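You operate a simulated robot arm through the tools that you are given. There is no shell and no other tool.

You run a simulated robot arm. Do the job below in one go: nothing can be reset, and whatever is moved stays where it is left.

TASK
Free the stop that the line screen names, then reset and restart the line.
Fine: reset at the line desk; mode to AUTO before the start; leave it running.

It is judged by the outcome, as a careful person would: the job done as asked, and still so three seconds after it is handed in. It fails if anything else is knocked over, pushed out of place, dropped, spilled or broken.

THE ROBOT
A 7-joint arm with a two-finger parallel gripper, fixed in place. Base frame: the origin is at the foot of the arm, x ahead of it, y to its left, z up. Lengths are in mm, angles in degrees, forces in N, time in s.
Its first joint turns from -166.0 to 166.0 degrees. Payload 4.4 kg.
The tool frame sits at the grasp point between the pads (the TCP): z along the fingers, y along the line on which they close. The tips reach 23 mm beyond it. Largest opening 94 mm; finger width 38, thickness 10; the body of the gripper, 54 by 96 mm, starts 39 mm behind the TCP.
Orientation is that of the tool frame in the base frame, as a unit quaternion [x, y, z, w]. With the fingers straight down and closing along the base's y, the tool's x points along the base's -x, its y along +y and its z along -z.

THE INTERFACE
- The arm moves only by the tool apply_moves. Its argument "commands" is a list of rows, each an object (a shift or turn left out is 0, a gripper value left out holds the last) with "rot": the turn, a rotation vector about the tool's x, y, z in units of 5 degrees (1.0 is 5 degrees), a list of three; "travel": the shift along the tool's x, y, z in units of 50 mm (1.0 is 50 mm), a list of three; "hand": the opening in per cent of the stroke, from 0 (shut) to 100 (fully open). In form: [{"rot": [rx, ry, rz], "travel": [tx, ty, tz], "hand": hand}, ...]. A call has 1 to 20 rows; each row shifts and turns the commanded pose from where the row before left it, along the tool's axes as they then stand. A call with a number of a shift or a turn outside -1 to 1 is refused whole. Rows are played at 5 a second. More than 50 mm and 8.6 degrees between two rows, or a gripper value outside its range, and nothing of the call is played. A pose out of reach is approached as far as the arm can. The call stops where the force on the tool passes 40 N (or 10 N more than at its start, if that is more) or the arm is blocked; 0.2 s more then pass. The fingers move at their own pace (about 72 mm/s each) and stop on an object; they squeeze with about 34 N. The grip force told is the motor's: it shows also when the fingers shut on nothing. Time passes only in rows, and 0.2 s behind the last, so rows that do not move let the fingers close. It gives the time, the measured TCP pose, the force on the tool (base axes), the opening and the grip force at its end, in the units of the frame above (readings bear some noise), with the torque about the TCP (base axes, N m) and any sound that the robot's microphone picked up, and new pictures: "views" is both (left out), scene, wrist or none.
- Cameras (640 x 400 px; columns grow to the right, rows downward): "scene" is fixed at [411.2, 493.5, 1678.2]; the picture's right is [-0.86, -0.50, 0.00], its down [-0.18, 0.31, -0.93] and it looks along [0.47, -0.81, -0.36] (base axes); focal length 351 px, centre (320, 200). "wrist" rides on the gripper at [86, 16, -74] in the tool frame; the picture's right is [-0.18, 0.98, 0.00], its down [-0.58, -0.11, -0.81] and it looks along [-0.79, -0.15, 0.59] (tool axes); focal length 243 px, centre (320, 200). There is no depth. A picture from a camera that has moved, and an enlarged one, comes with that camera's place and axes in the base frame and with its lens. The place of the scene camera against the robot may be out by one fixed shift of up to 18 mm in any direction.
- zoom(camera, box): a new picture of the part [left, top, right, bottom] of that camera's present view, enlarged. It takes no simulated time.
- sign_off(): hands the job in; it is judged then, once.

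Places have to be worked out from the pictures, the camera data and where the tool is seen. Open the gripper and draw the arm clear of the work before you hand the job in, unless the task says otherwise.

The tools are called after "Emit:" as a command line: name --argument value ..., lists and objects as JSON in quotes. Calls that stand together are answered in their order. apply_moves: Moves the arm, as the interface text tells. Its arguments: {"type":"object","properties":{"commands":{"type":"array"},"views":{"type":"string","enum":["both","scene","wrist","none"]}},"required":["commands"]} The other tools are called the same way: zoom (camera, box) takes an enlarged picture of a part of a camera's view; sign_off () hands the job in.

At the start:

```text
time: 0.0
tcp_pos: [572.6, -588.1, 1376.4]
tcp_rot: [0.0, 1.0, 0.0, 0.0]
force: [-0.9, -0.1, 0.4]
wrist_torque: [0.02, -0.01, -0.04]
opening: 94.1
grip_force: 0.1
```

scene: 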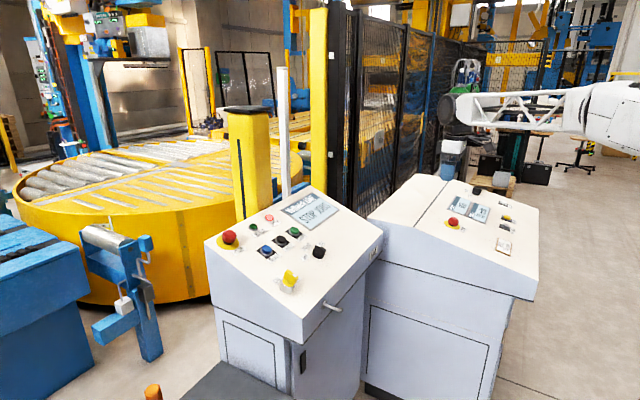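
wrist: 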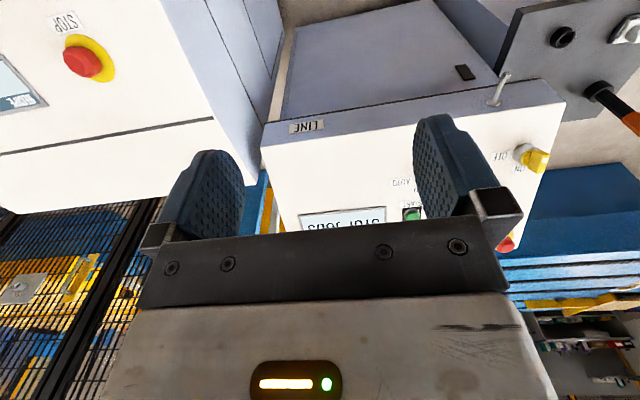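

The scene shows two desks (a left one with a "STOP ..." screen, and a right one), each with a red stop button. I'll enlarge the views to read the screens and labels before moving.

Emit:
zoom --camera "scene" --box '[200, 180, 390, 310]'

Emit:
zoom --camera "scene" --box '[400, 160, 550, 270]'

Emit:
zoom --camera "wrist" --box '[240, 60, 640, 260]'

Emit:
zoom --camera "wrist" --box '[0, 0, 240, 150]'

Emit:
zoom --camera "scene" --box '[60, 200, 220, 400]'

```text
3.08 times, centred on (295, 245) of scene
camera zoom: at [411.2, 493.5, 1678.2], right [-0.86, -0.5, 0.0], down [-0.18, 0.31, -0.93], along [0.47, -0.81, -0.36], focal length 1080 px, centre (397, 62)
```

zoom: 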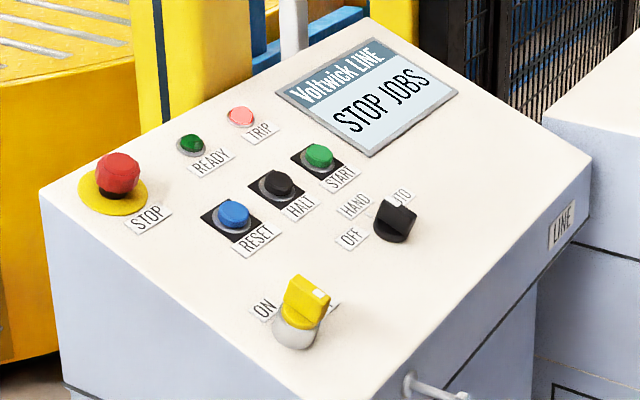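

```text
3.64 times, centred on (475, 215) of scene
camera zoom: at [411.2, 493.5, 1678.2], right [-0.86, -0.5, 0.0], down [-0.18, 0.31, -0.93], along [0.47, -0.81, -0.36], focal length 1277 px, centre (-244, 146)
```

zoom: 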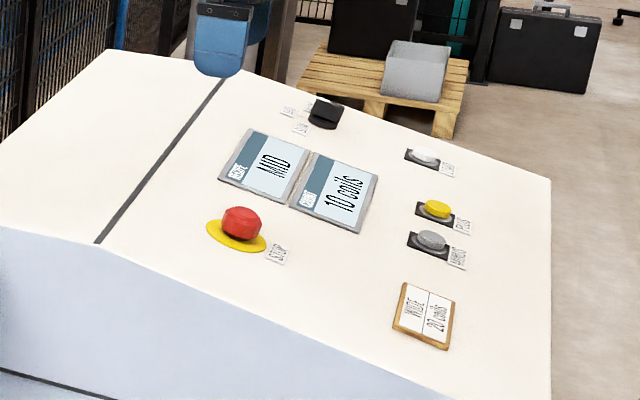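

```text
1.60 times, centred on (440, 160) of wrist
camera zoom: at [485.9, -571.6, 1451.8], right [0.18, 0.98, 0.0], down [0.58, -0.11, 0.81], along [0.79, -0.15, -0.59], focal length 388 px, centre (128, 264)
```

zoom: 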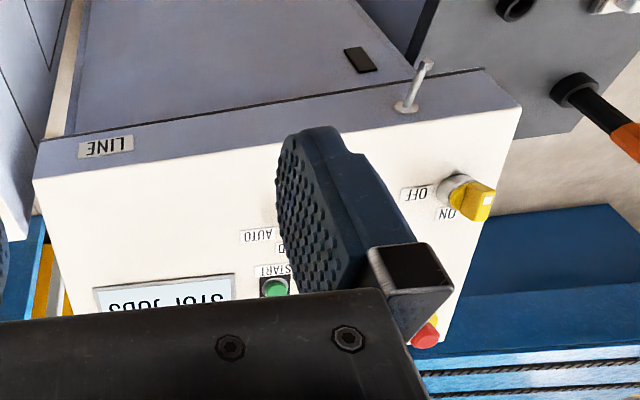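

```text
2.67 times, centred on (120, 75) of wrist
camera zoom: at [485.9, -571.6, 1451.8], right [0.18, 0.98, 0.0], down [0.58, -0.11, 0.81], along [0.79, -0.15, -0.59], focal length 647 px, centre (853, 533)
```

zoom: 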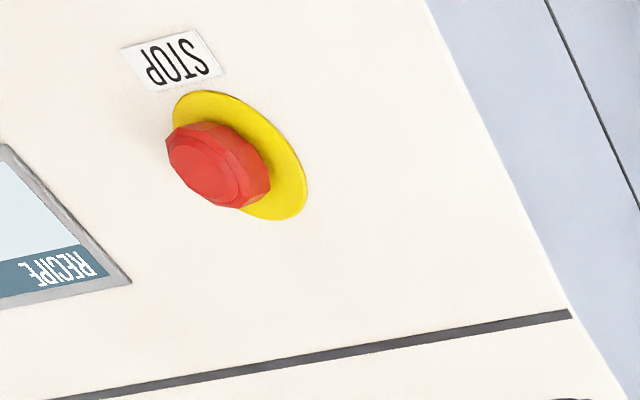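

```text
2.00 times, centred on (140, 300) of scene
camera zoom: at [411.2, 493.5, 1678.2], right [-0.86, -0.5, 0.0], down [-0.18, 0.31, -0.93], along [0.47, -0.81, -0.36], focal length 702 px, centre (680, 0)
```

zoom: 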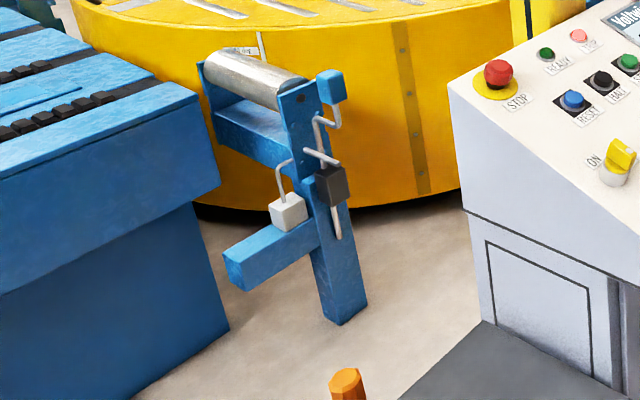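

The line screen reads "STOP JOBS", so the stop on the other (recipe) desk is the latched one; the line desk's own stop seems to stand proud. I'll turn the wrist towards the right desk and back off a bit to confirm its name and locate things.

Emit:
apply_moves --commands '[{"rot": [0, 0, 1], "travel": [0.5, 0, -0.5]}, {"rot": [0, 0, 1], "travel": [0.5, 0, -0.5]}, {"rot": [0, 0, 1]}, {"rot": [0, 0, 1]}, {"rot": [0, 0, 1]}, {"rot": [0, 0, 1]}, {"rot": [0, 0, 1]}, {"rot": [0, 0, 1]}]' --views "both"

```text
time: 1.8
tcp_pos: [522.3, -585.7, 1424.9]
tcp_rot: [0.343, 0.939, 0.0, 0.0]
force: [-0.2, -1.0, -0.1]
wrist_torque: [0.0, 0.01, -0.04]
opening: 93.9
grip_force: 0.1
camera wrist: at [467.0, -518.1, 1501.7], right [0.77, 0.63, 0.0], down [0.38, -0.46, 0.81], along [0.51, -0.62, -0.59], focal length 243 px, centre (320, 200)
```

scene: 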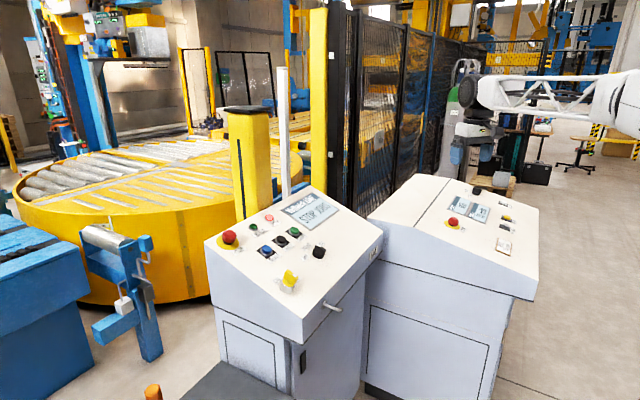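
wrist: 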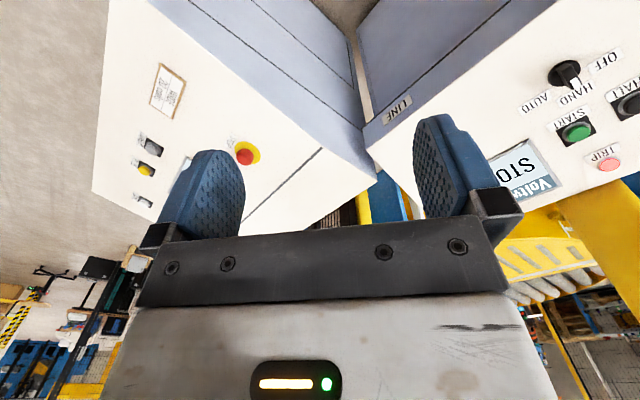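

The jobs-desk stop triangulates to roughly (590, -950, 1065), with that desk turned so its operator side faces about -x-y. I'll move the wrist camera nearer to it for a close look and a better fix.

Emit:
apply_moves --commands '[{"travel": [-0.27, -0.571, 0.5]}, {"travel": [-0.27, -0.571, 0.5]}, {"travel": [-0.27, -0.571, 0.5]}, {"travel": [-0.27, -0.571, 0.5]}, {"travel": [-0.27, -0.571, 0.5]}, {"travel": [-0.27, -0.571, 0.5]}, {"travel": [-0.27, -0.571, 0.5]}]' --views "both"

```text
time: 3.4
tcp_pos: [469.9, -798.5, 1251.4]
tcp_rot: [0.342, 0.94, -0.001, 0.002]
force: [-0.7, 0.0, 0.9]
wrist_torque: [0.01, -0.05, 0.01]
opening: 94.1
grip_force: 0.2
camera wrist: at [412.8, -731.8, 1326.4], right [0.77, 0.64, 0.0], down [0.37, -0.46, 0.81], along [0.51, -0.62, -0.59], focal length 243 px, centre (320, 200)
```

scene: 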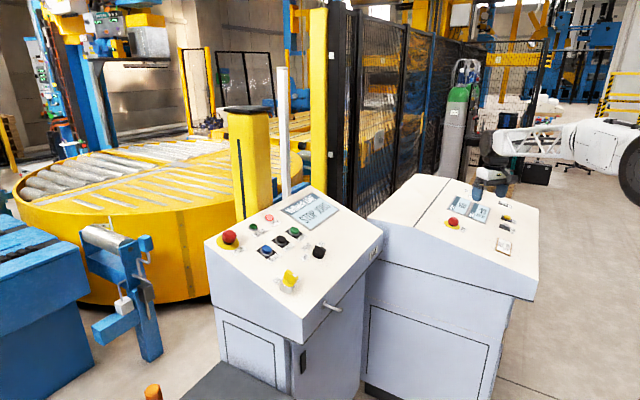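
wrist: 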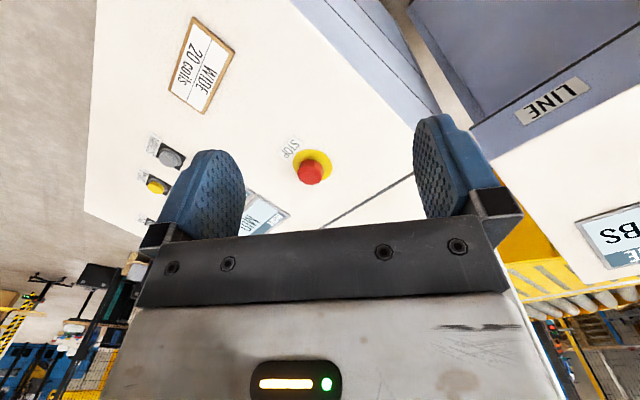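

The stop is now near the middle of the wrist view at around (597, -983, 1032). I'll enlarge it and its surroundings to see whether it is latched and how it is meant to release.

Emit:
zoom --camera "wrist" --box '[260, 120, 370, 200]'

Emit:
zoom --camera "scene" --box '[430, 195, 480, 235]'

Emit:
zoom --camera "scene" --box '[210, 215, 260, 255]'

Emit:
zoom --camera "wrist" --box '[80, 10, 300, 240]'

```text
5.00 times, centred on (315, 160) of wrist
camera zoom: at [412.8, -731.8, 1326.4], right [0.77, 0.64, 0.0], down [0.37, -0.46, 0.81], along [0.51, -0.62, -0.59], focal length 1213 px, centre (345, 400)
```

zoom: 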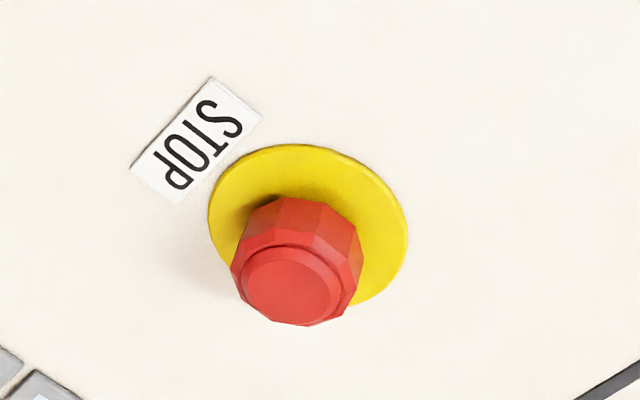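

```text
10.00 times, centred on (455, 215) of scene
camera zoom: at [411.2, 493.5, 1678.2], right [-0.86, -0.5, 0.0], down [-0.18, 0.31, -0.93], along [0.47, -0.81, -0.36], focal length 3511 px, centre (-1030, 50)
```

zoom: 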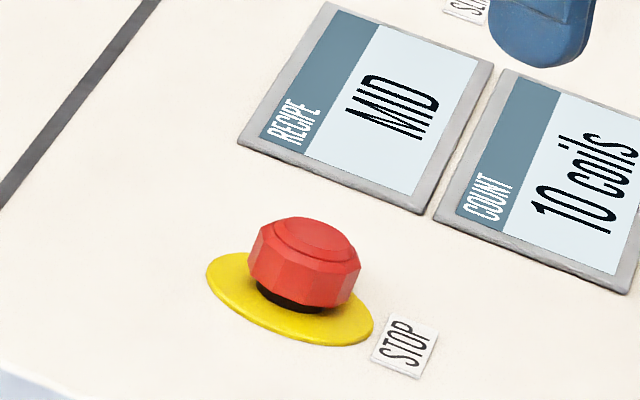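

```text
10.00 times, centred on (235, 235) of scene
camera zoom: at [411.2, 493.5, 1678.2], right [-0.86, -0.5, 0.0], down [-0.18, 0.31, -0.93], along [0.47, -0.81, -0.36], focal length 3511 px, centre (1170, -150)
```

zoom: 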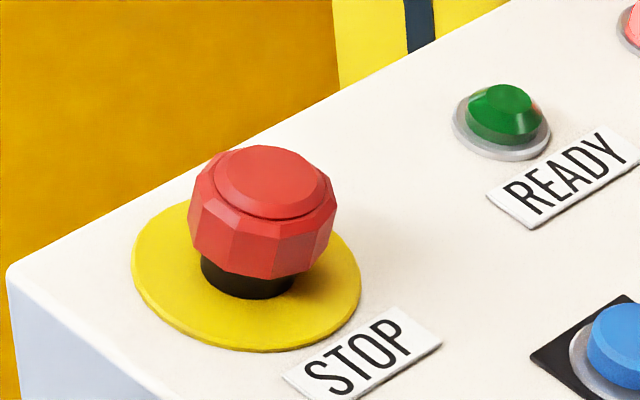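

```text
1.74 times, centred on (190, 125) of wrist
camera zoom: at [412.8, -731.8, 1326.4], right [0.77, 0.64, 0.0], down [0.37, -0.46, 0.81], along [0.51, -0.62, -0.59], focal length 422 px, centre (546, 330)
```

zoom: 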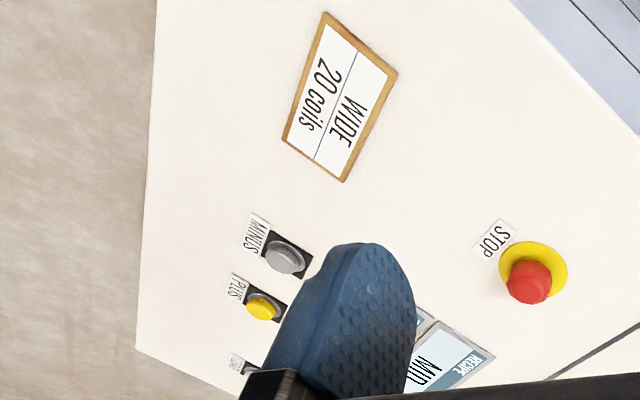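

The jobs stop sits noticeably lower than the line desk's one (latched in). Both panels face the operator at -x; I estimate the jobs panel is tilted about 13° with normal (-0.22, 0, 0.975). I'll align the tool with that normal and hover ~150 mm above the stop.

Emit:
apply_moves --commands '[{"rot": [0, 0, -1]}, {"rot": [0, 0, -1]}, {"rot": [0, 0, -1]}, {"rot": [0, 0, -1]}, {"rot": [0, 0, -1]}, {"rot": [0, 0, -1]}, {"rot": [0, 0, -1]}, {"rot": [0, 0, -1]}, {"rot": [0, -0.87, 0]}, {"rot": [0, -0.87, 0]}, {"rot": [0, -0.86, 0]}, {"travel": [-0.293, -0.728, 0.314]}, {"travel": [-0.293, -0.728, 0.314]}, {"travel": [-0.293, -0.728, 0.314]}, {"travel": [-0.293, -0.728, 0.314]}, {"travel": [-0.293, -0.728, 0.314]}]' --views "both"

```text
time: 6.8
tcp_pos: [557.5, -981.7, 1194.3]
tcp_rot: [0.001, 0.993, -0.001, 0.114]
force: [-0.4, 0.6, 0.9]
wrist_torque: [-0.04, 0.0, 0.0]
opening: 94.1
grip_force: 0.1
camera wrist: at [455.7, -965.0, 1248.7], right [0.18, 0.98, 0.04], down [0.38, -0.11, 0.92], along [0.91, -0.15, -0.4], focal length 243 px, centre (320, 200)
```

scene: 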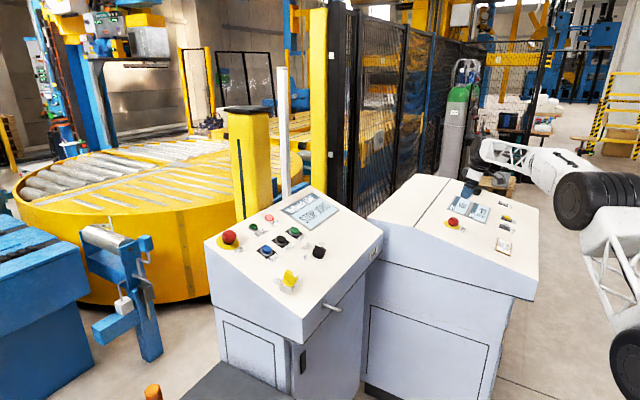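
wrist: 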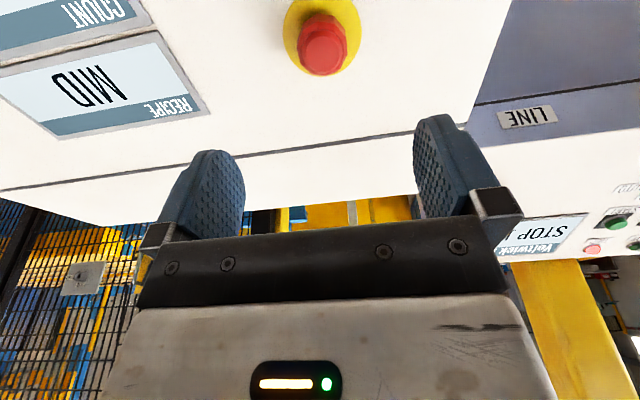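

Three wrist views agree: the stop's top face is at about (594.6, -981, 1052.5), 146 mm straight ahead of the tool and nearly centred. I'll descend most of the way with open fingers and check.

Emit:
apply_moves --commands '[{"travel": [-0.03, 0, 0.7]}, {"travel": [-0.03, 0, 0.7]}, {"travel": [-0.02, 0.01, 0.6]}]' --views "both"

```text
time: 7.6
tcp_pos: [584.9, -979.3, 1094.7]
tcp_rot: [0.001, 0.994, -0.001, 0.113]
force: [0.2, 0.5, 0.2]
wrist_torque: [0.01, 0.0, 0.0]
opening: 94.4
grip_force: 0.0
camera wrist: at [483.6, -962.8, 1149.3], right [0.18, 0.98, 0.04], down [0.38, -0.11, 0.92], along [0.91, -0.15, -0.4], focal length 243 px, centre (320, 200)
```

scene: 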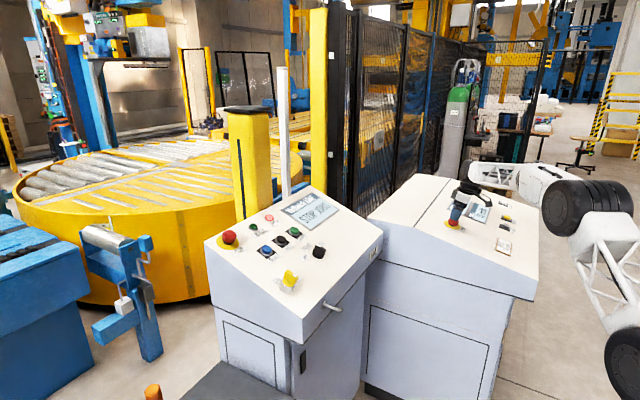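
wrist: 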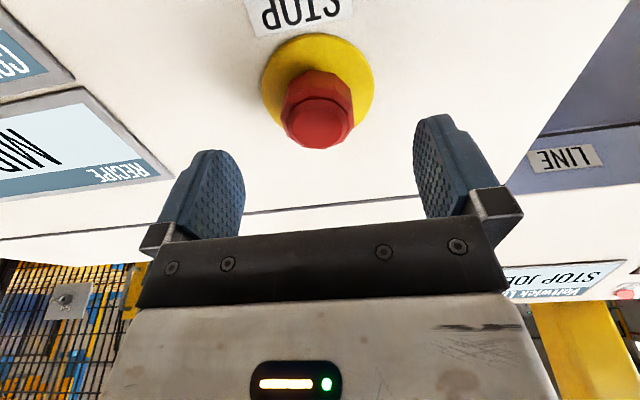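

The head is centred between the fingers with about 44 mm to go. I'll advance 40 mm and close on the head.

Emit:
apply_moves --commands '[{"travel": [0, 0, 0.4]}, {"travel": [0, 0, 0.4]}, {"hand": 100}, {"hand": 30}, {"hand": 30}, {"hand": 30}]' --views "both"

```text
time: 9.0
tcp_pos: [590.3, -979.7, 1058.5]
tcp_rot: [0.0, 0.994, 0.001, 0.113]
force: [4.0, -14.1, 0.0]
wrist_torque: [0.25, -0.06, 0.02]
opening: 43.1
grip_force: 44.6
camera wrist: at [490.1, -963.9, 1111.9], right [0.18, 0.98, 0.04], down [0.38, -0.11, 0.92], along [0.91, -0.15, -0.4], focal length 243 px, centre (320, 200)
```

scene: 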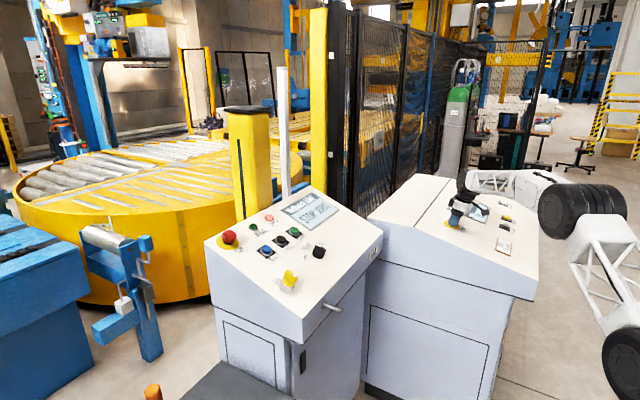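
wrist: 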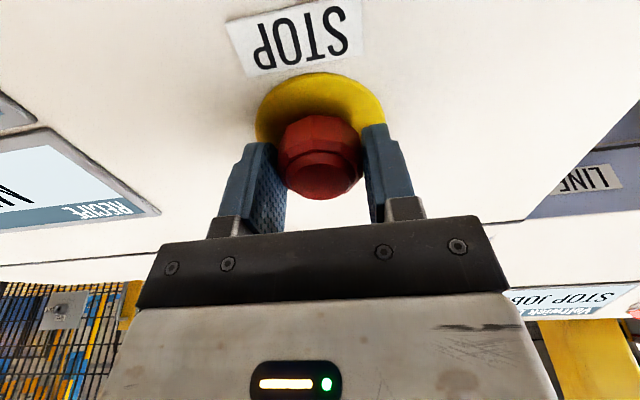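

The fingers hold the head (opening 43 mm). I'll ease the tool 2 mm towards -y to relieve the side load and twist clockwise 30°.

Emit:
apply_moves --commands '[{"travel": [0, -0.04, 0]}, {"rot": [0, 0, 1]}, {"rot": [0, 0, 1]}, {"rot": [0, 0, 1]}, {"rot": [0, 0, 1]}, {"rot": [0, 0, 1]}, {"rot": [0, 0, 1]}]' --views "both"

```text
time: 9.5
tcp_pos: [591.5, -980.2, 1058.7]
tcp_rot: [0.006, 0.994, 0.001, 0.113]
force: [-4.9, 18.5, 2.3]
wrist_torque: [-0.32, -0.03, -0.01]
opening: 43.1
grip_force: 44.4
stopped in row 2: the force on the tool passed its limit at 45 N (the readings are from after the stop); the commanded pose is now the measured one
camera wrist: at [490.4, -963.3, 1112.0], right [0.19, 0.98, 0.05], down [0.38, -0.12, 0.92], along [0.9, -0.16, -0.4], focal length 243 px, centre (320, 200)
```

scene: 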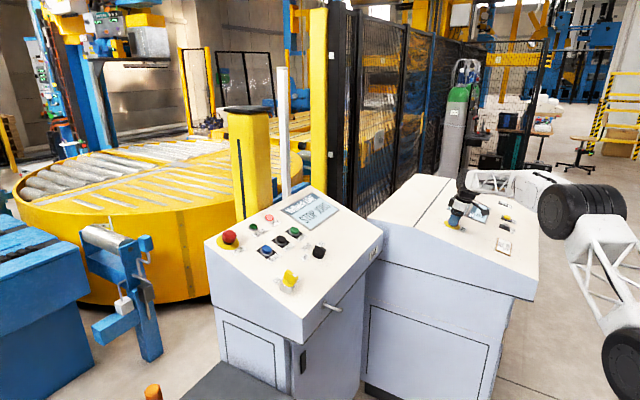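
wrist: 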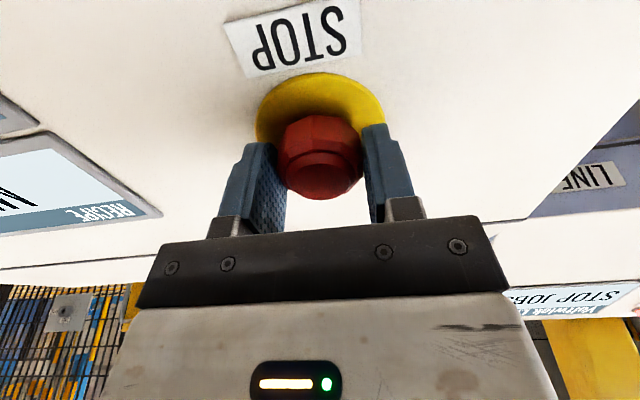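

The 2 mm shift overshot (side load flipped sign, then hit the limit), and the commanded pose is now re-zeroed. I'll let it settle for a row and read the forces, then twist gently.

Emit:
apply_moves --commands '[{"travel": [0, 0.01, 0]}, {"rot": [0, 0, 0]}]' --views "none"

```text
time: 10.1
tcp_pos: [591.0, -980.3, 1057.8]
tcp_rot: [0.006, 0.994, 0.002, 0.113]
force: [-11.8, 19.2, 0.6]
wrist_torque: [-0.23, 0.18, 0.03]
opening: 42.9
grip_force: 44.9
```

Residual side load is (-12, +19) N, so I'll shift about +1 mm in y and -0.6 mm in x to centre the tool on the head's axis, then twist in small steps.

Emit:
apply_moves --commands '[{"travel": [0.012, 0.022, 0]}, {"rot": [0, 0, 0]}]' --views "none"

```text
time: 10.7
tcp_pos: [592.1, -979.5, 1058.3]
tcp_rot: [0.006, 0.994, 0.0, 0.113]
force: [11.1, -15.7, -2.6]
wrist_torque: [0.17, -0.08, 0.03]
opening: 42.9
grip_force: 45.0
stopped in row 2: the force on the tool passed its limit at 43 N (the readings are from after the stop); the commanded pose is now the measured one
```

The force reading seems to swing (perhaps the clamped contact rings after each shift). I'll simply hold still for a second and read it again.

Emit:
apply_moves --commands '[{"rot": [0, 0, 0]}, {"rot": [0, 0, 0]}, {"rot": [0, 0, 0]}, {"rot": [0, 0, 0]}]' --views "none"

Emit:
apply_moves --commands '[{"rot": [0, 0, 0]}]' --views "none"

```text
time: 11.7
tcp_pos: [590.5, -980.5, 1057.8]
tcp_rot: [0.007, 0.994, -0.001, 0.113]
force: [14.1, -27.4, -3.8]
wrist_torque: [0.14, -0.22, 0.02]
opening: 43.3
grip_force: 45.0
```

```text
time: 12.1
tcp_pos: [591.6, -979.7, 1059.2]
tcp_rot: [0.006, 0.993, 0.0, 0.114]
force: [14.6, -27.3, -2.4]
wrist_torque: [0.11, -0.1, 0.0]
opening: 43.2
grip_force: 45.6
```

Now it's steady at (14.5, -27.4) N, giving a lateral stiffness around 42 N/mm. I'll correct by about -0.65 mm in y and +0.35 mm in x, in small steps.

Emit:
apply_moves --commands '[{"travel": [-0.0035, -0.0065, 0]}, {"travel": [-0.0035, -0.0065, 0]}, {"rot": [0, 0, 0]}]' --views "none"

```text
time: 12.8
tcp_pos: [591.8, -980.4, 1058.1]
tcp_rot: [0.006, 0.993, 0.0, 0.114]
force: [-18.2, 19.5, -4.0]
wrist_torque: [-0.1, 0.41, -0.02]
opening: 42.6
grip_force: 44.9
```

Very stiff contact; I'll back off a small fraction (about +0.2 mm y, -0.15 mm x).

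Emit:
apply_moves --commands '[{"travel": [0.002, 0.003, 0]}, {"rot": [0, 0, 0]}]' --views "none"

```text
time: 13.4
tcp_pos: [591.5, -980.4, 1058.4]
tcp_rot: [0.005, 0.994, 0.001, 0.113]
force: [-21.7, 22.0, -5.0]
wrist_torque: [-0.19, 0.4, 0.03]
opening: 42.8
grip_force: 45.2
```

No relief yet, so I'll continue a little further in the same direction.

Emit:
apply_moves --commands '[{"travel": [0.006, 0.007, 0]}, {"rot": [0, 0, 0]}]' --views "none"

```text
time: 14.1
tcp_pos: [591.6, -980.3, 1058.6]
tcp_rot: [0.006, 0.993, 0.0, 0.114]
force: [-3.5, -13.3, -7.7]
wrist_torque: [0.4, 0.07, 0.06]
opening: 42.9
grip_force: 44.8
```

Loads are modest now. I'll try a small clockwise twist of 5° in two half-steps and read the reaction.

Emit:
apply_moves --commands '[{"rot": [0, 0, 0.5]}, {"rot": [0, 0, 0.5]}, {"rot": [0, 0, 0]}]' --views "wrist"

```text
time: 14.8
tcp_pos: [592.1, -979.5, 1058.9]
tcp_rot: [0.05, 0.992, 0.005, 0.114]
force: [-1.9, -26.3, -6.0]
wrist_torque: [-0.67, -0.15, -0.15]
opening: 43.0
grip_force: 44.7
camera wrist: at [491.9, -955.1, 1112.8], right [0.27, 0.96, 0.06], down [0.37, -0.17, 0.91], along [0.89, -0.23, -0.4], focal length 243 px, centre (320, 200)
```

wrist: 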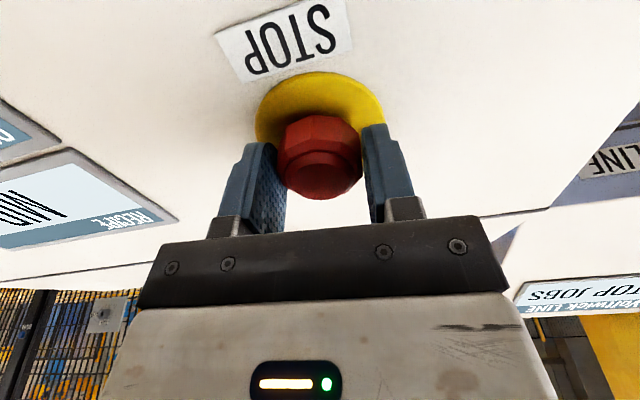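

The head turns along with the fingers (facets keep their place against the pads). I'll continue clockwise another 10° with a slight -y correction.

Emit:
apply_moves --commands '[{"travel": [0, -0.006, 0]}, {"rot": [0, 0, 0.5]}, {"rot": [0, 0, 0.5]}, {"rot": [0, 0, 0.5]}, {"rot": [0, 0, 0.5]}]' --views "none"

```text
time: 16.2
tcp_pos: [591.5, -979.8, 1059.0]
tcp_rot: [0.136, 0.984, 0.016, 0.112]
force: [-6.4, 13.9, 4.0]
wrist_torque: [-0.36, 0.25, 0.05]
opening: 43.1
grip_force: 45.0
stopped in row 5: the force on the tool passed its limit at 40 N (the readings are from after the stop); the commanded pose is now the measured one
```

Passed ~15° before touching the force limit. I'll settle, read the load, and look at the head.

Emit:
apply_moves --commands '[{"rot": [0, 0, 0]}, {"rot": [0, 0, 0]}]' --views "wrist"

```text
time: 16.8
tcp_pos: [591.5, -980.2, 1059.3]
tcp_rot: [0.135, 0.984, 0.016, 0.113]
force: [-9.8, 21.2, 5.4]
wrist_torque: [-0.22, 0.25, 0.08]
opening: 43.1
grip_force: 44.8
camera wrist: at [498.0, -941.1, 1115.1], right [0.43, 0.9, 0.1], down [0.33, -0.26, 0.91], along [0.84, -0.36, -0.41], focal length 243 px, centre (320, 200)
```

wrist: 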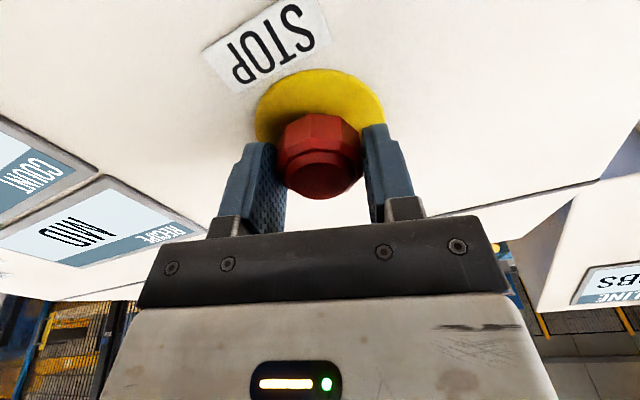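

The head has followed the twist to ~15.6°. I'll relieve the side load and carry on turning in half-steps.

Emit:
apply_moves --commands '[{"travel": [0.004, 0.005, 0]}, {"rot": [0, 0, 0.5]}, {"rot": [0, 0, 0.5]}, {"rot": [0, 0, 0.5]}, {"rot": [0, 0, 0.5]}]' --views "none"

```text
time: 18.0
tcp_pos: [592.3, -977.7, 1060.8]
tcp_rot: [0.221, 0.969, 0.025, 0.112]
force: [-9.8, 11.6, 20.1]
wrist_torque: [-0.35, 0.22, 0.11]
opening: 43.1
grip_force: 45.3
```

Now at ~25.6° and there is an upward push (+20 N in z), perhaps the head starting to rise. I'll continue turning and watch.

Emit:
apply_moves --commands '[{"rot": [0, 0, 0.5]}, {"rot": [0, 0, 0.5]}, {"rot": [0, 0, 0.5]}, {"rot": [0, 0, 0.5]}]' --views "wrist"

```text
time: 19.0
tcp_pos: [590.6, -980.4, 1061.6]
tcp_rot: [0.304, 0.946, 0.033, 0.11]
force: [-5.2, 19.5, 33.1]
wrist_torque: [-0.17, 0.19, 0.15]
opening: 43.2
grip_force: 44.8
camera wrist: at [515.3, -916.3, 1121.0], right [0.7, 0.69, 0.16], down [0.21, -0.43, 0.88], along [0.68, -0.58, -0.45], focal length 243 px, centre (320, 200)
```

wrist: 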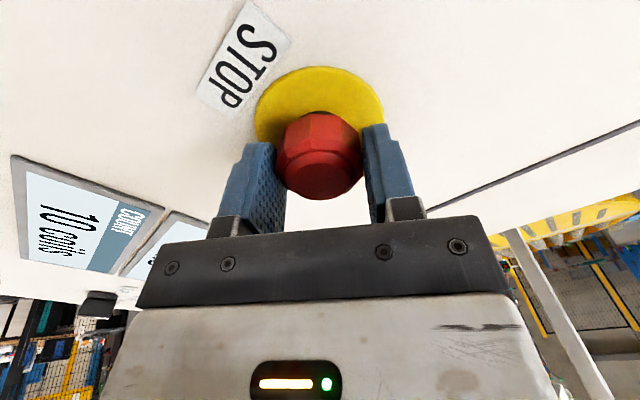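

The upward push grew to 33 N: the head wants to pop up as it turns. I'll let the tool rise 3 mm with it and keep turning.

Emit:
apply_moves --commands '[{"travel": [0, 0, -0.02]}, {"travel": [0, 0, -0.02]}, {"travel": [0, 0, -0.02]}, {"rot": [0, 0, 0]}]' --views "both"

```text
time: 20.0
tcp_pos: [590.4, -980.3, 1062.3]
tcp_rot: [0.305, 0.946, 0.035, 0.108]
force: [24.0, -3.9, 14.7]
wrist_torque: [-0.26, 0.11, -0.03]
opening: 43.2
grip_force: 44.5
camera wrist: at [515.2, -916.5, 1121.7], right [0.7, 0.69, 0.16], down [0.22, -0.43, 0.88], along [0.68, -0.58, -0.45], focal length 243 px, centre (320, 200)
```

scene: 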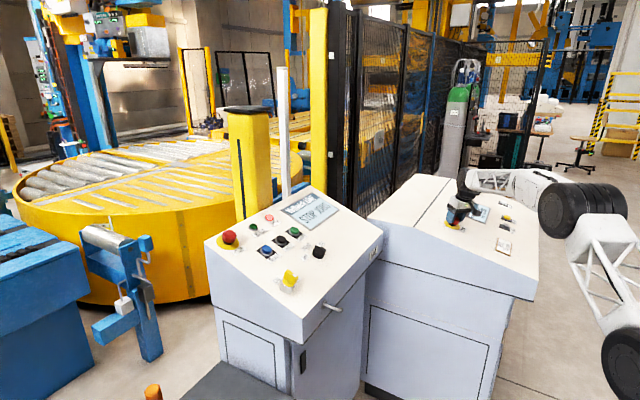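
wrist: 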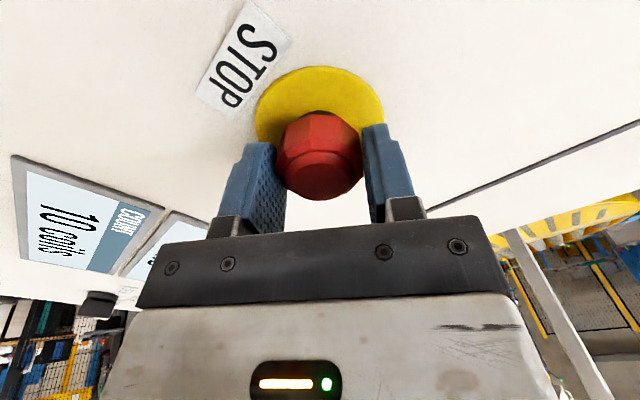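

I'll look closely at the line screen and the head to see whether it has released yet.

Emit:
zoom --camera "scene" --box '[225, 185, 345, 265]'

Emit:
zoom --camera "wrist" --box '[240, 60, 400, 210]'

Emit:
zoom --camera "scene" --box '[430, 170, 510, 240]'

```text
5.00 times, centred on (285, 225) of scene
camera zoom: at [411.2, 493.5, 1678.2], right [-0.86, -0.5, 0.0], down [-0.18, 0.31, -0.93], along [0.47, -0.81, -0.36], focal length 1755 px, centre (495, 75)
```

zoom: 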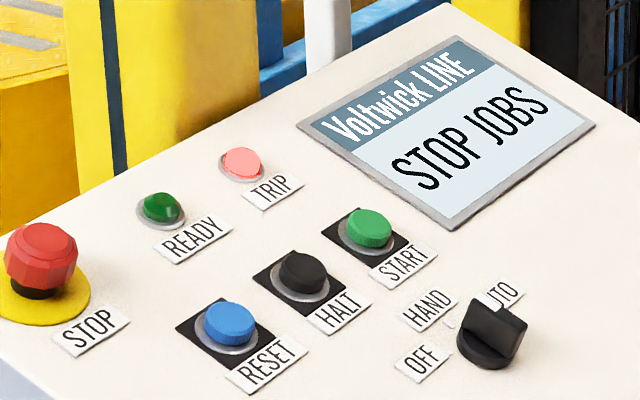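

```text
2.67 times, centred on (320, 135) of wrist
camera zoom: at [515.2, -916.5, 1121.7], right [0.7, 0.69, 0.16], down [0.22, -0.43, 0.88], along [0.68, -0.58, -0.45], focal length 647 px, centre (320, 373)
```

zoom: 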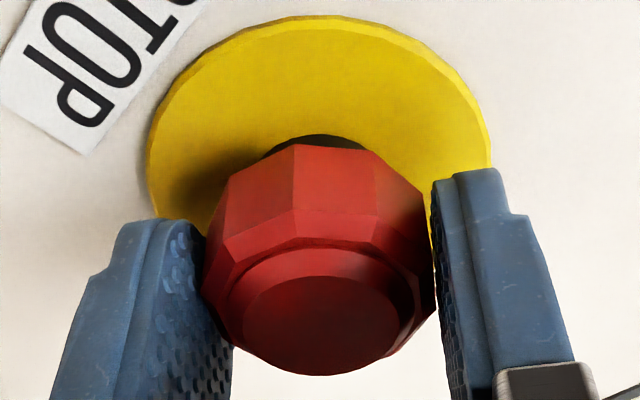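

```text
5.71 times, centred on (470, 205) of scene
camera zoom: at [411.2, 493.5, 1678.2], right [-0.86, -0.5, 0.0], down [-0.18, 0.31, -0.93], along [0.47, -0.81, -0.36], focal length 2006 px, centre (-537, 171)
```

zoom: 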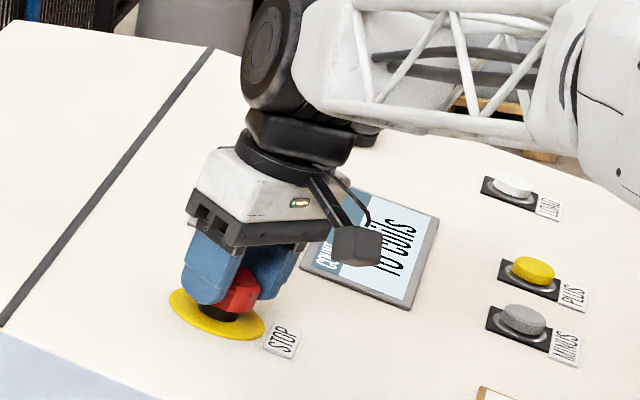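

The black neck under the head is now visible, so it has begun rising, but the screen still reads STOP JOBS. I'll relieve the x load and keep turning clockwise.

Emit:
apply_moves --commands '[{"travel": [-0.004, 0.002, -0.01]}, {"rot": [0, 0, 0.5]}, {"rot": [0, 0, 0.5]}, {"rot": [0, 0, 0.5]}, {"rot": [0, 0, 0.5]}]' --views "wrist"

```text
time: 21.2
tcp_pos: [590.9, -979.8, 1062.8]
tcp_rot: [0.387, 0.915, 0.044, 0.104]
force: [9.7, 20.9, 11.4]
wrist_torque: [-0.25, 0.04, -0.01]
opening: 43.0
grip_force: 45.0
camera wrist: at [526.8, -906.8, 1125.1], right [0.81, 0.55, 0.19], down [0.14, -0.49, 0.86], along [0.57, -0.67, -0.48], focal length 243 px, centre (320, 200)
```

wrist: 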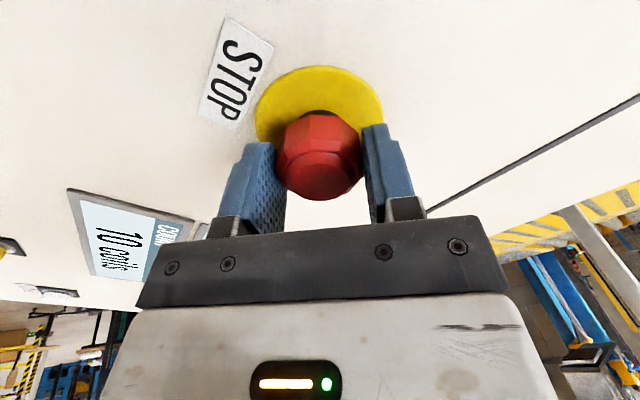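

Now at ~46° with low torque. I'll turn another 10° and then check the screen.

Emit:
apply_moves --commands '[{"travel": [0.0, 0.005, 0]}, {"rot": [0, 0, 0.5]}, {"rot": [0, 0, 0.5]}, {"rot": [0, 0, 0.5]}, {"rot": [0, 0, 0.5]}]' --views "wrist"

Emit:
zoom --camera "wrist" --box '[240, 60, 400, 210]'

Emit:
zoom --camera "scene" --box '[225, 185, 345, 265]'

```text
time: 22.4
tcp_pos: [591.7, -980.1, 1063.3]
tcp_rot: [0.465, 0.878, 0.053, 0.102]
force: [-1.4, -3.5, 15.4]
wrist_torque: [-0.58, 0.03, 0.44]
opening: 43.0
grip_force: 45.8
camera wrist: at [540.2, -899.8, 1128.4], right [0.89, 0.4, 0.21], down [0.05, -0.54, 0.84], along [0.45, -0.74, -0.5], focal length 243 px, centre (320, 200)
```

wrist: 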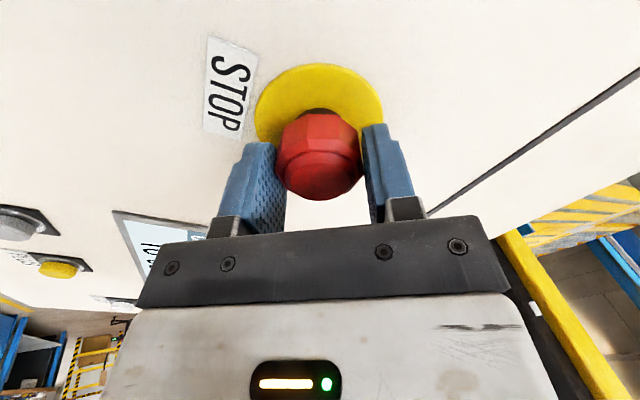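

```text
2.67 times, centred on (320, 135) of wrist
camera zoom: at [540.2, -899.8, 1128.4], right [0.89, 0.4, 0.21], down [0.05, -0.54, 0.84], along [0.45, -0.74, -0.5], focal length 647 px, centre (320, 373)
```

zoom: 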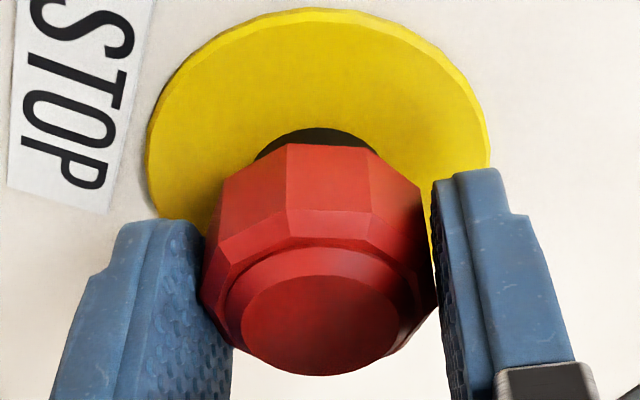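

```text
5.00 times, centred on (285, 225) of scene
camera zoom: at [411.2, 493.5, 1678.2], right [-0.86, -0.5, 0.0], down [-0.18, 0.31, -0.93], along [0.47, -0.81, -0.36], focal length 1755 px, centre (495, 75)
```

zoom: 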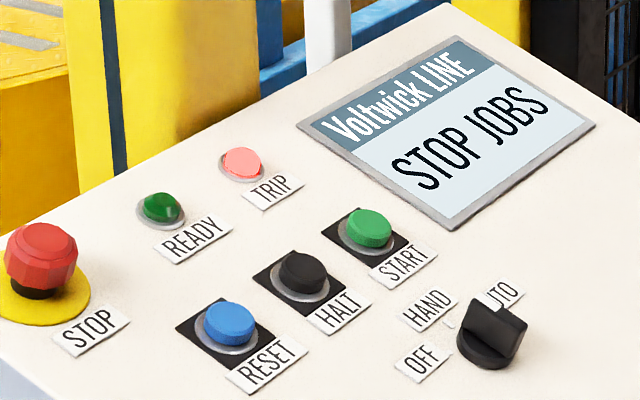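

There is now a turning resistance (0.44 N m) and the head is clearly higher than before, so it seems at its end of turn. I'll open the fingers and see whether the head stays up.

Emit:
apply_moves --commands '[{"hand": 100}, {"hand": 100}, {"hand": 100}, {"hand": 100}]' --views "both"

Emit:
zoom --camera "wrist" --box '[240, 60, 400, 210]'

Emit:
zoom --camera "scene" --box '[225, 185, 345, 265]'

```text
time: 23.4
tcp_pos: [590.4, -979.3, 1062.0]
tcp_rot: [0.464, 0.878, 0.053, 0.1]
force: [0.3, -0.1, -0.2]
wrist_torque: [-0.02, 0.0, 0.01]
opening: 93.8
grip_force: 0.1
camera wrist: at [540.4, -899.3, 1127.7], right [0.89, 0.4, 0.21], down [0.05, -0.54, 0.84], along [0.45, -0.74, -0.5], focal length 243 px, centre (320, 200)
```

scene: 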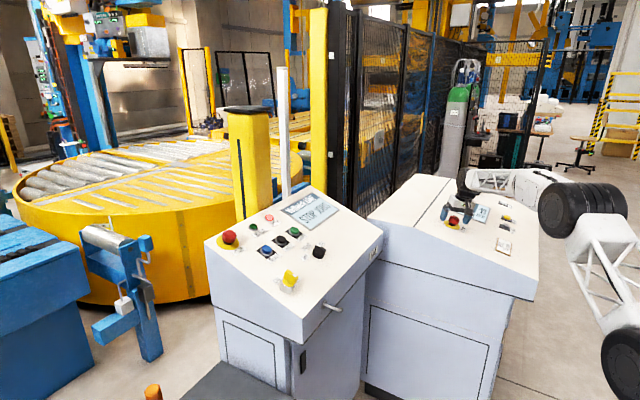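
wrist: 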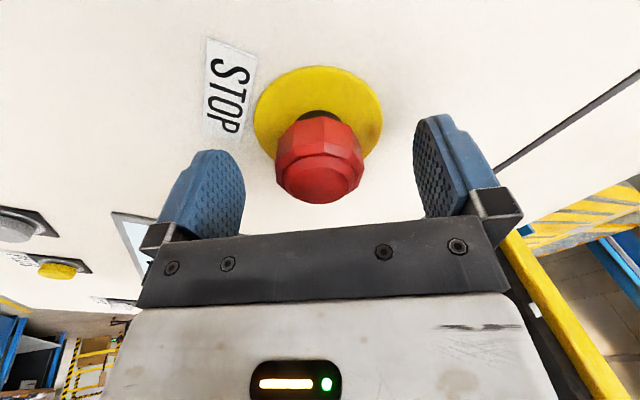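

```text
2.67 times, centred on (320, 135) of wrist
camera zoom: at [540.4, -899.3, 1127.7], right [0.89, 0.4, 0.21], down [0.05, -0.54, 0.84], along [0.45, -0.74, -0.5], focal length 647 px, centre (320, 373)
```

zoom: 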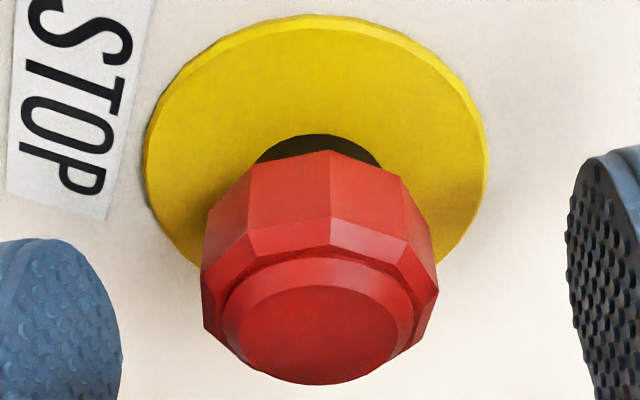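

```text
5.00 times, centred on (285, 225) of scene
camera zoom: at [411.2, 493.5, 1678.2], right [-0.86, -0.5, 0.0], down [-0.18, 0.31, -0.93], along [0.47, -0.81, -0.36], focal length 1755 px, centre (495, 75)
```

zoom: 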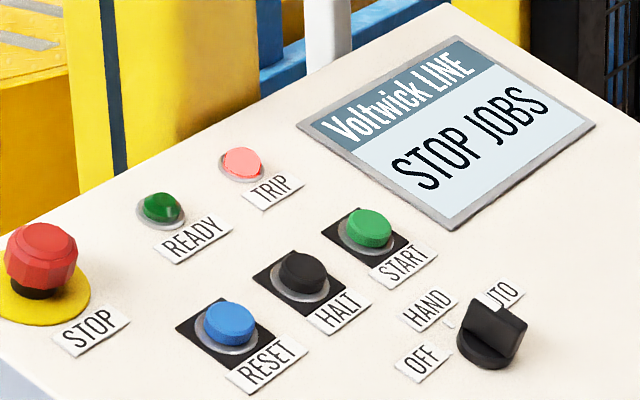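

The head now stands up with its neck exposed and stays so with the fingers open. I'll withdraw along the tool axis and compare its height with the line desk's stop from the scene camera.

Emit:
apply_moves --commands '[{"travel": [0, 0, -0.8]}, {"travel": [0, 0, -0.9]}, {"travel": [0, 0, -0.9]}, {"rot": [0, 0, -1]}, {"rot": [0, 0, -1]}, {"rot": [0, 0, -1]}, {"rot": [0, 0, -1]}, {"rot": [0, 0, -1]}, {"rot": [0, 0, -1]}, {"rot": [0, 0, -1]}, {"rot": [0, 0, -1]}, {"rot": [0, 0, -1]}, {"rot": [0, 0, -1]}, {"rot": [0, 0, -1]}]' --views "both"

Emit:
zoom --camera "scene" --box '[430, 195, 480, 235]'

Emit:
zoom --camera "scene" --box '[225, 185, 345, 265]'

```text
time: 26.4
tcp_pos: [562.5, -980.5, 1190.6]
tcp_rot: [0.006, 0.993, 0.0, 0.114]
force: [-0.8, -0.2, 0.6]
wrist_torque: [0.01, 0.02, 0.0]
opening: 93.8
grip_force: 0.0
camera wrist: at [460.9, -962.6, 1243.4], right [0.19, 0.98, 0.04], down [0.38, -0.12, 0.92], along [0.9, -0.16, -0.4], focal length 243 px, centre (320, 200)
```

scene: 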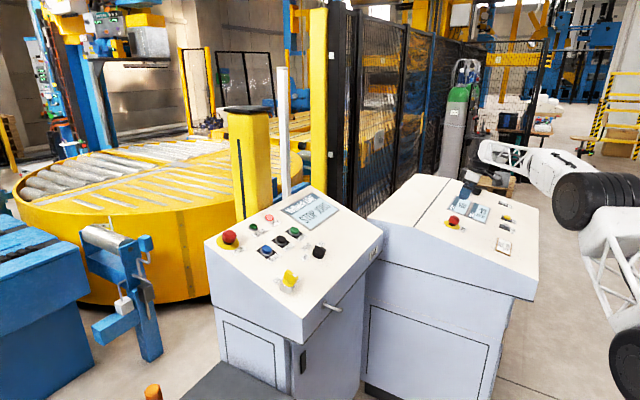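
wrist: 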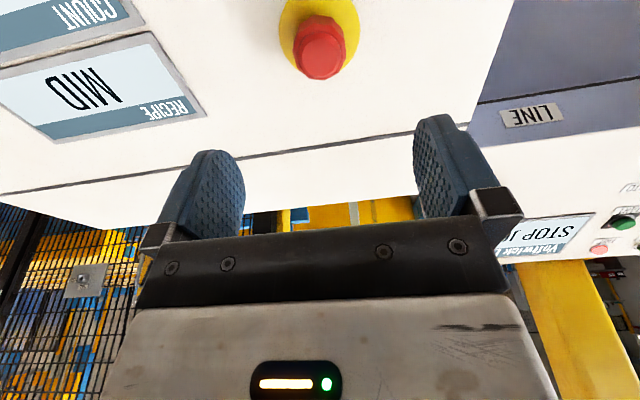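

```text
10.00 times, centred on (455, 215) of scene
camera zoom: at [411.2, 493.5, 1678.2], right [-0.86, -0.5, 0.0], down [-0.18, 0.31, -0.93], along [0.47, -0.81, -0.36], focal length 3511 px, centre (-1030, 50)
```

zoom: 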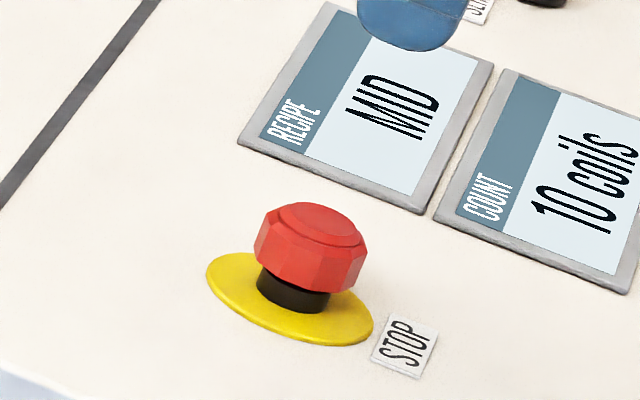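

```text
5.00 times, centred on (285, 225) of scene
camera zoom: at [411.2, 493.5, 1678.2], right [-0.86, -0.5, 0.0], down [-0.18, 0.31, -0.93], along [0.47, -0.81, -0.36], focal length 1755 px, centre (495, 75)
```

zoom: 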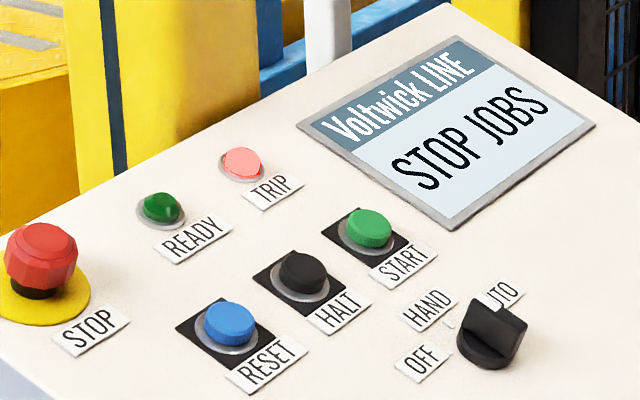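

The jobs stop is now up at the same height as the line desk's stop – it is freed; the screen presumably holds until reset. From two views the line-desk controls are at about: mode knob (937, -404, 1075), START (1051, -433, 1115), RESET (1051, -274, 1115), panel tilt ~22°. I'll rise, tilt to match and move to hover above the mode knob for an accurate look.

Emit:
apply_moves --commands '[{"rot": [0, -0.9, 0], "travel": [0, 0, -0.5]}, {"rot": [0, -0.9, 0], "travel": [0, 0, -0.5]}, {"travel": [-0.434, 0.823, 0.157]}, {"travel": [-0.434, 0.823, 0.157]}, {"travel": [-0.434, 0.823, 0.157]}, {"travel": [-0.434, 0.823, 0.157]}, {"travel": [-0.434, 0.823, 0.157]}, {"travel": [-0.434, 0.823, 0.157]}, {"travel": [-0.434, 0.823, 0.157]}, {"travel": [-0.434, 0.823, 0.157]}, {"travel": [-0.434, 0.823, 0.157]}, {"travel": [-0.434, 0.823, 0.157]}, {"travel": [-0.434, 0.823, 0.157]}, {"travel": [-0.434, 0.823, 0.157]}]' --views "both"

```text
time: 29.4
tcp_pos: [832.4, -489.6, 1253.7]
tcp_rot: [0.006, 0.981, -0.001, 0.193]
force: [0.9, 0.3, 0.5]
wrist_torque: [-0.02, 0.02, 0.0]
opening: 94.1
grip_force: 0.2
camera wrist: at [723.8, -473.1, 1290.6], right [0.18, 0.98, 0.07], down [0.23, -0.11, 0.97], along [0.95, -0.16, -0.25], focal length 243 px, centre (320, 200)
```

scene: 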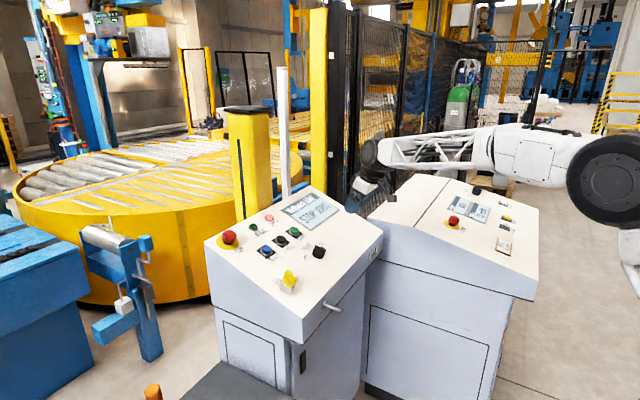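
wrist: 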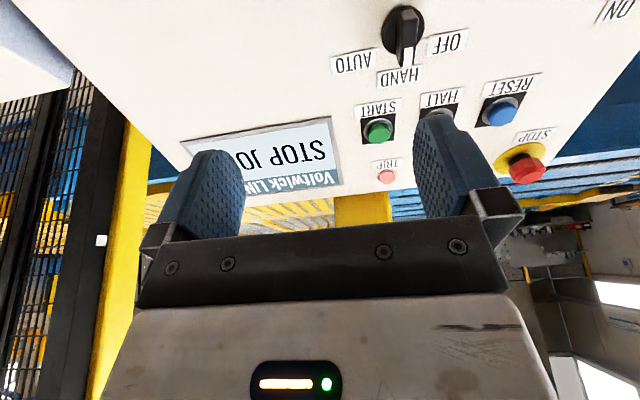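

I can see the whole line panel now: the mode bar points at HAND, AUTO lies to its (operator's) right. I'll move in over the mode knob to fix its place precisely.

Emit:
apply_moves --commands '[{"rot": [0, 0, -0.14], "travel": [-0.1, 0.517, 0.4]}, {"travel": [-0.1, 0.517, 0.4]}, {"travel": [-0.1, 0.517, 0.4]}]' --views "wrist"

Emit:
zoom --camera "wrist" --box '[220, 0, 420, 140]'

```text
time: 30.2
tcp_pos: [867.4, -412.1, 1199.7]
tcp_rot: [0.0, 0.982, -0.002, 0.191]
force: [0.2, 0.5, 1.4]
wrist_torque: [-0.01, 0.02, 0.01]
opening: 93.9
grip_force: 0.0
camera wrist: at [759.3, -396.8, 1237.1], right [0.17, 0.98, 0.07], down [0.24, -0.11, 0.97], along [0.96, -0.15, -0.25], focal length 243 px, centre (320, 200)
```

wrist: 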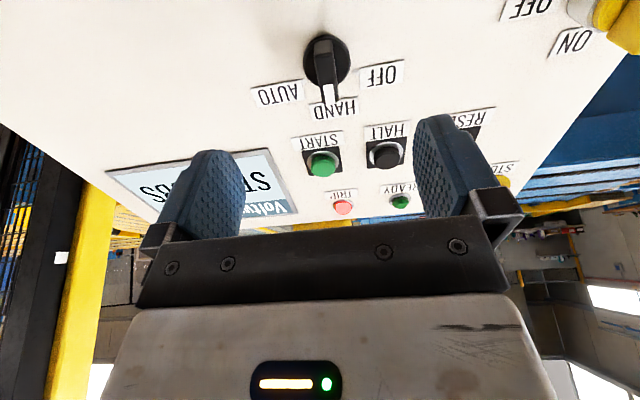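

```text
2.86 times, centred on (320, 70) of wrist
camera zoom: at [759.3, -396.8, 1237.1], right [0.17, 0.98, 0.07], down [0.24, -0.11, 0.97], along [0.96, -0.15, -0.25], focal length 693 px, centre (320, 571)
```

zoom: 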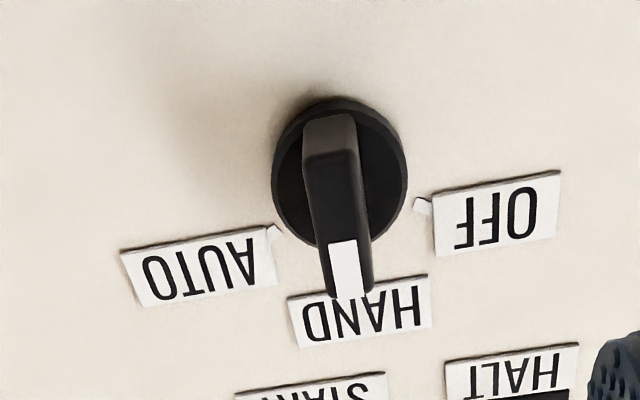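

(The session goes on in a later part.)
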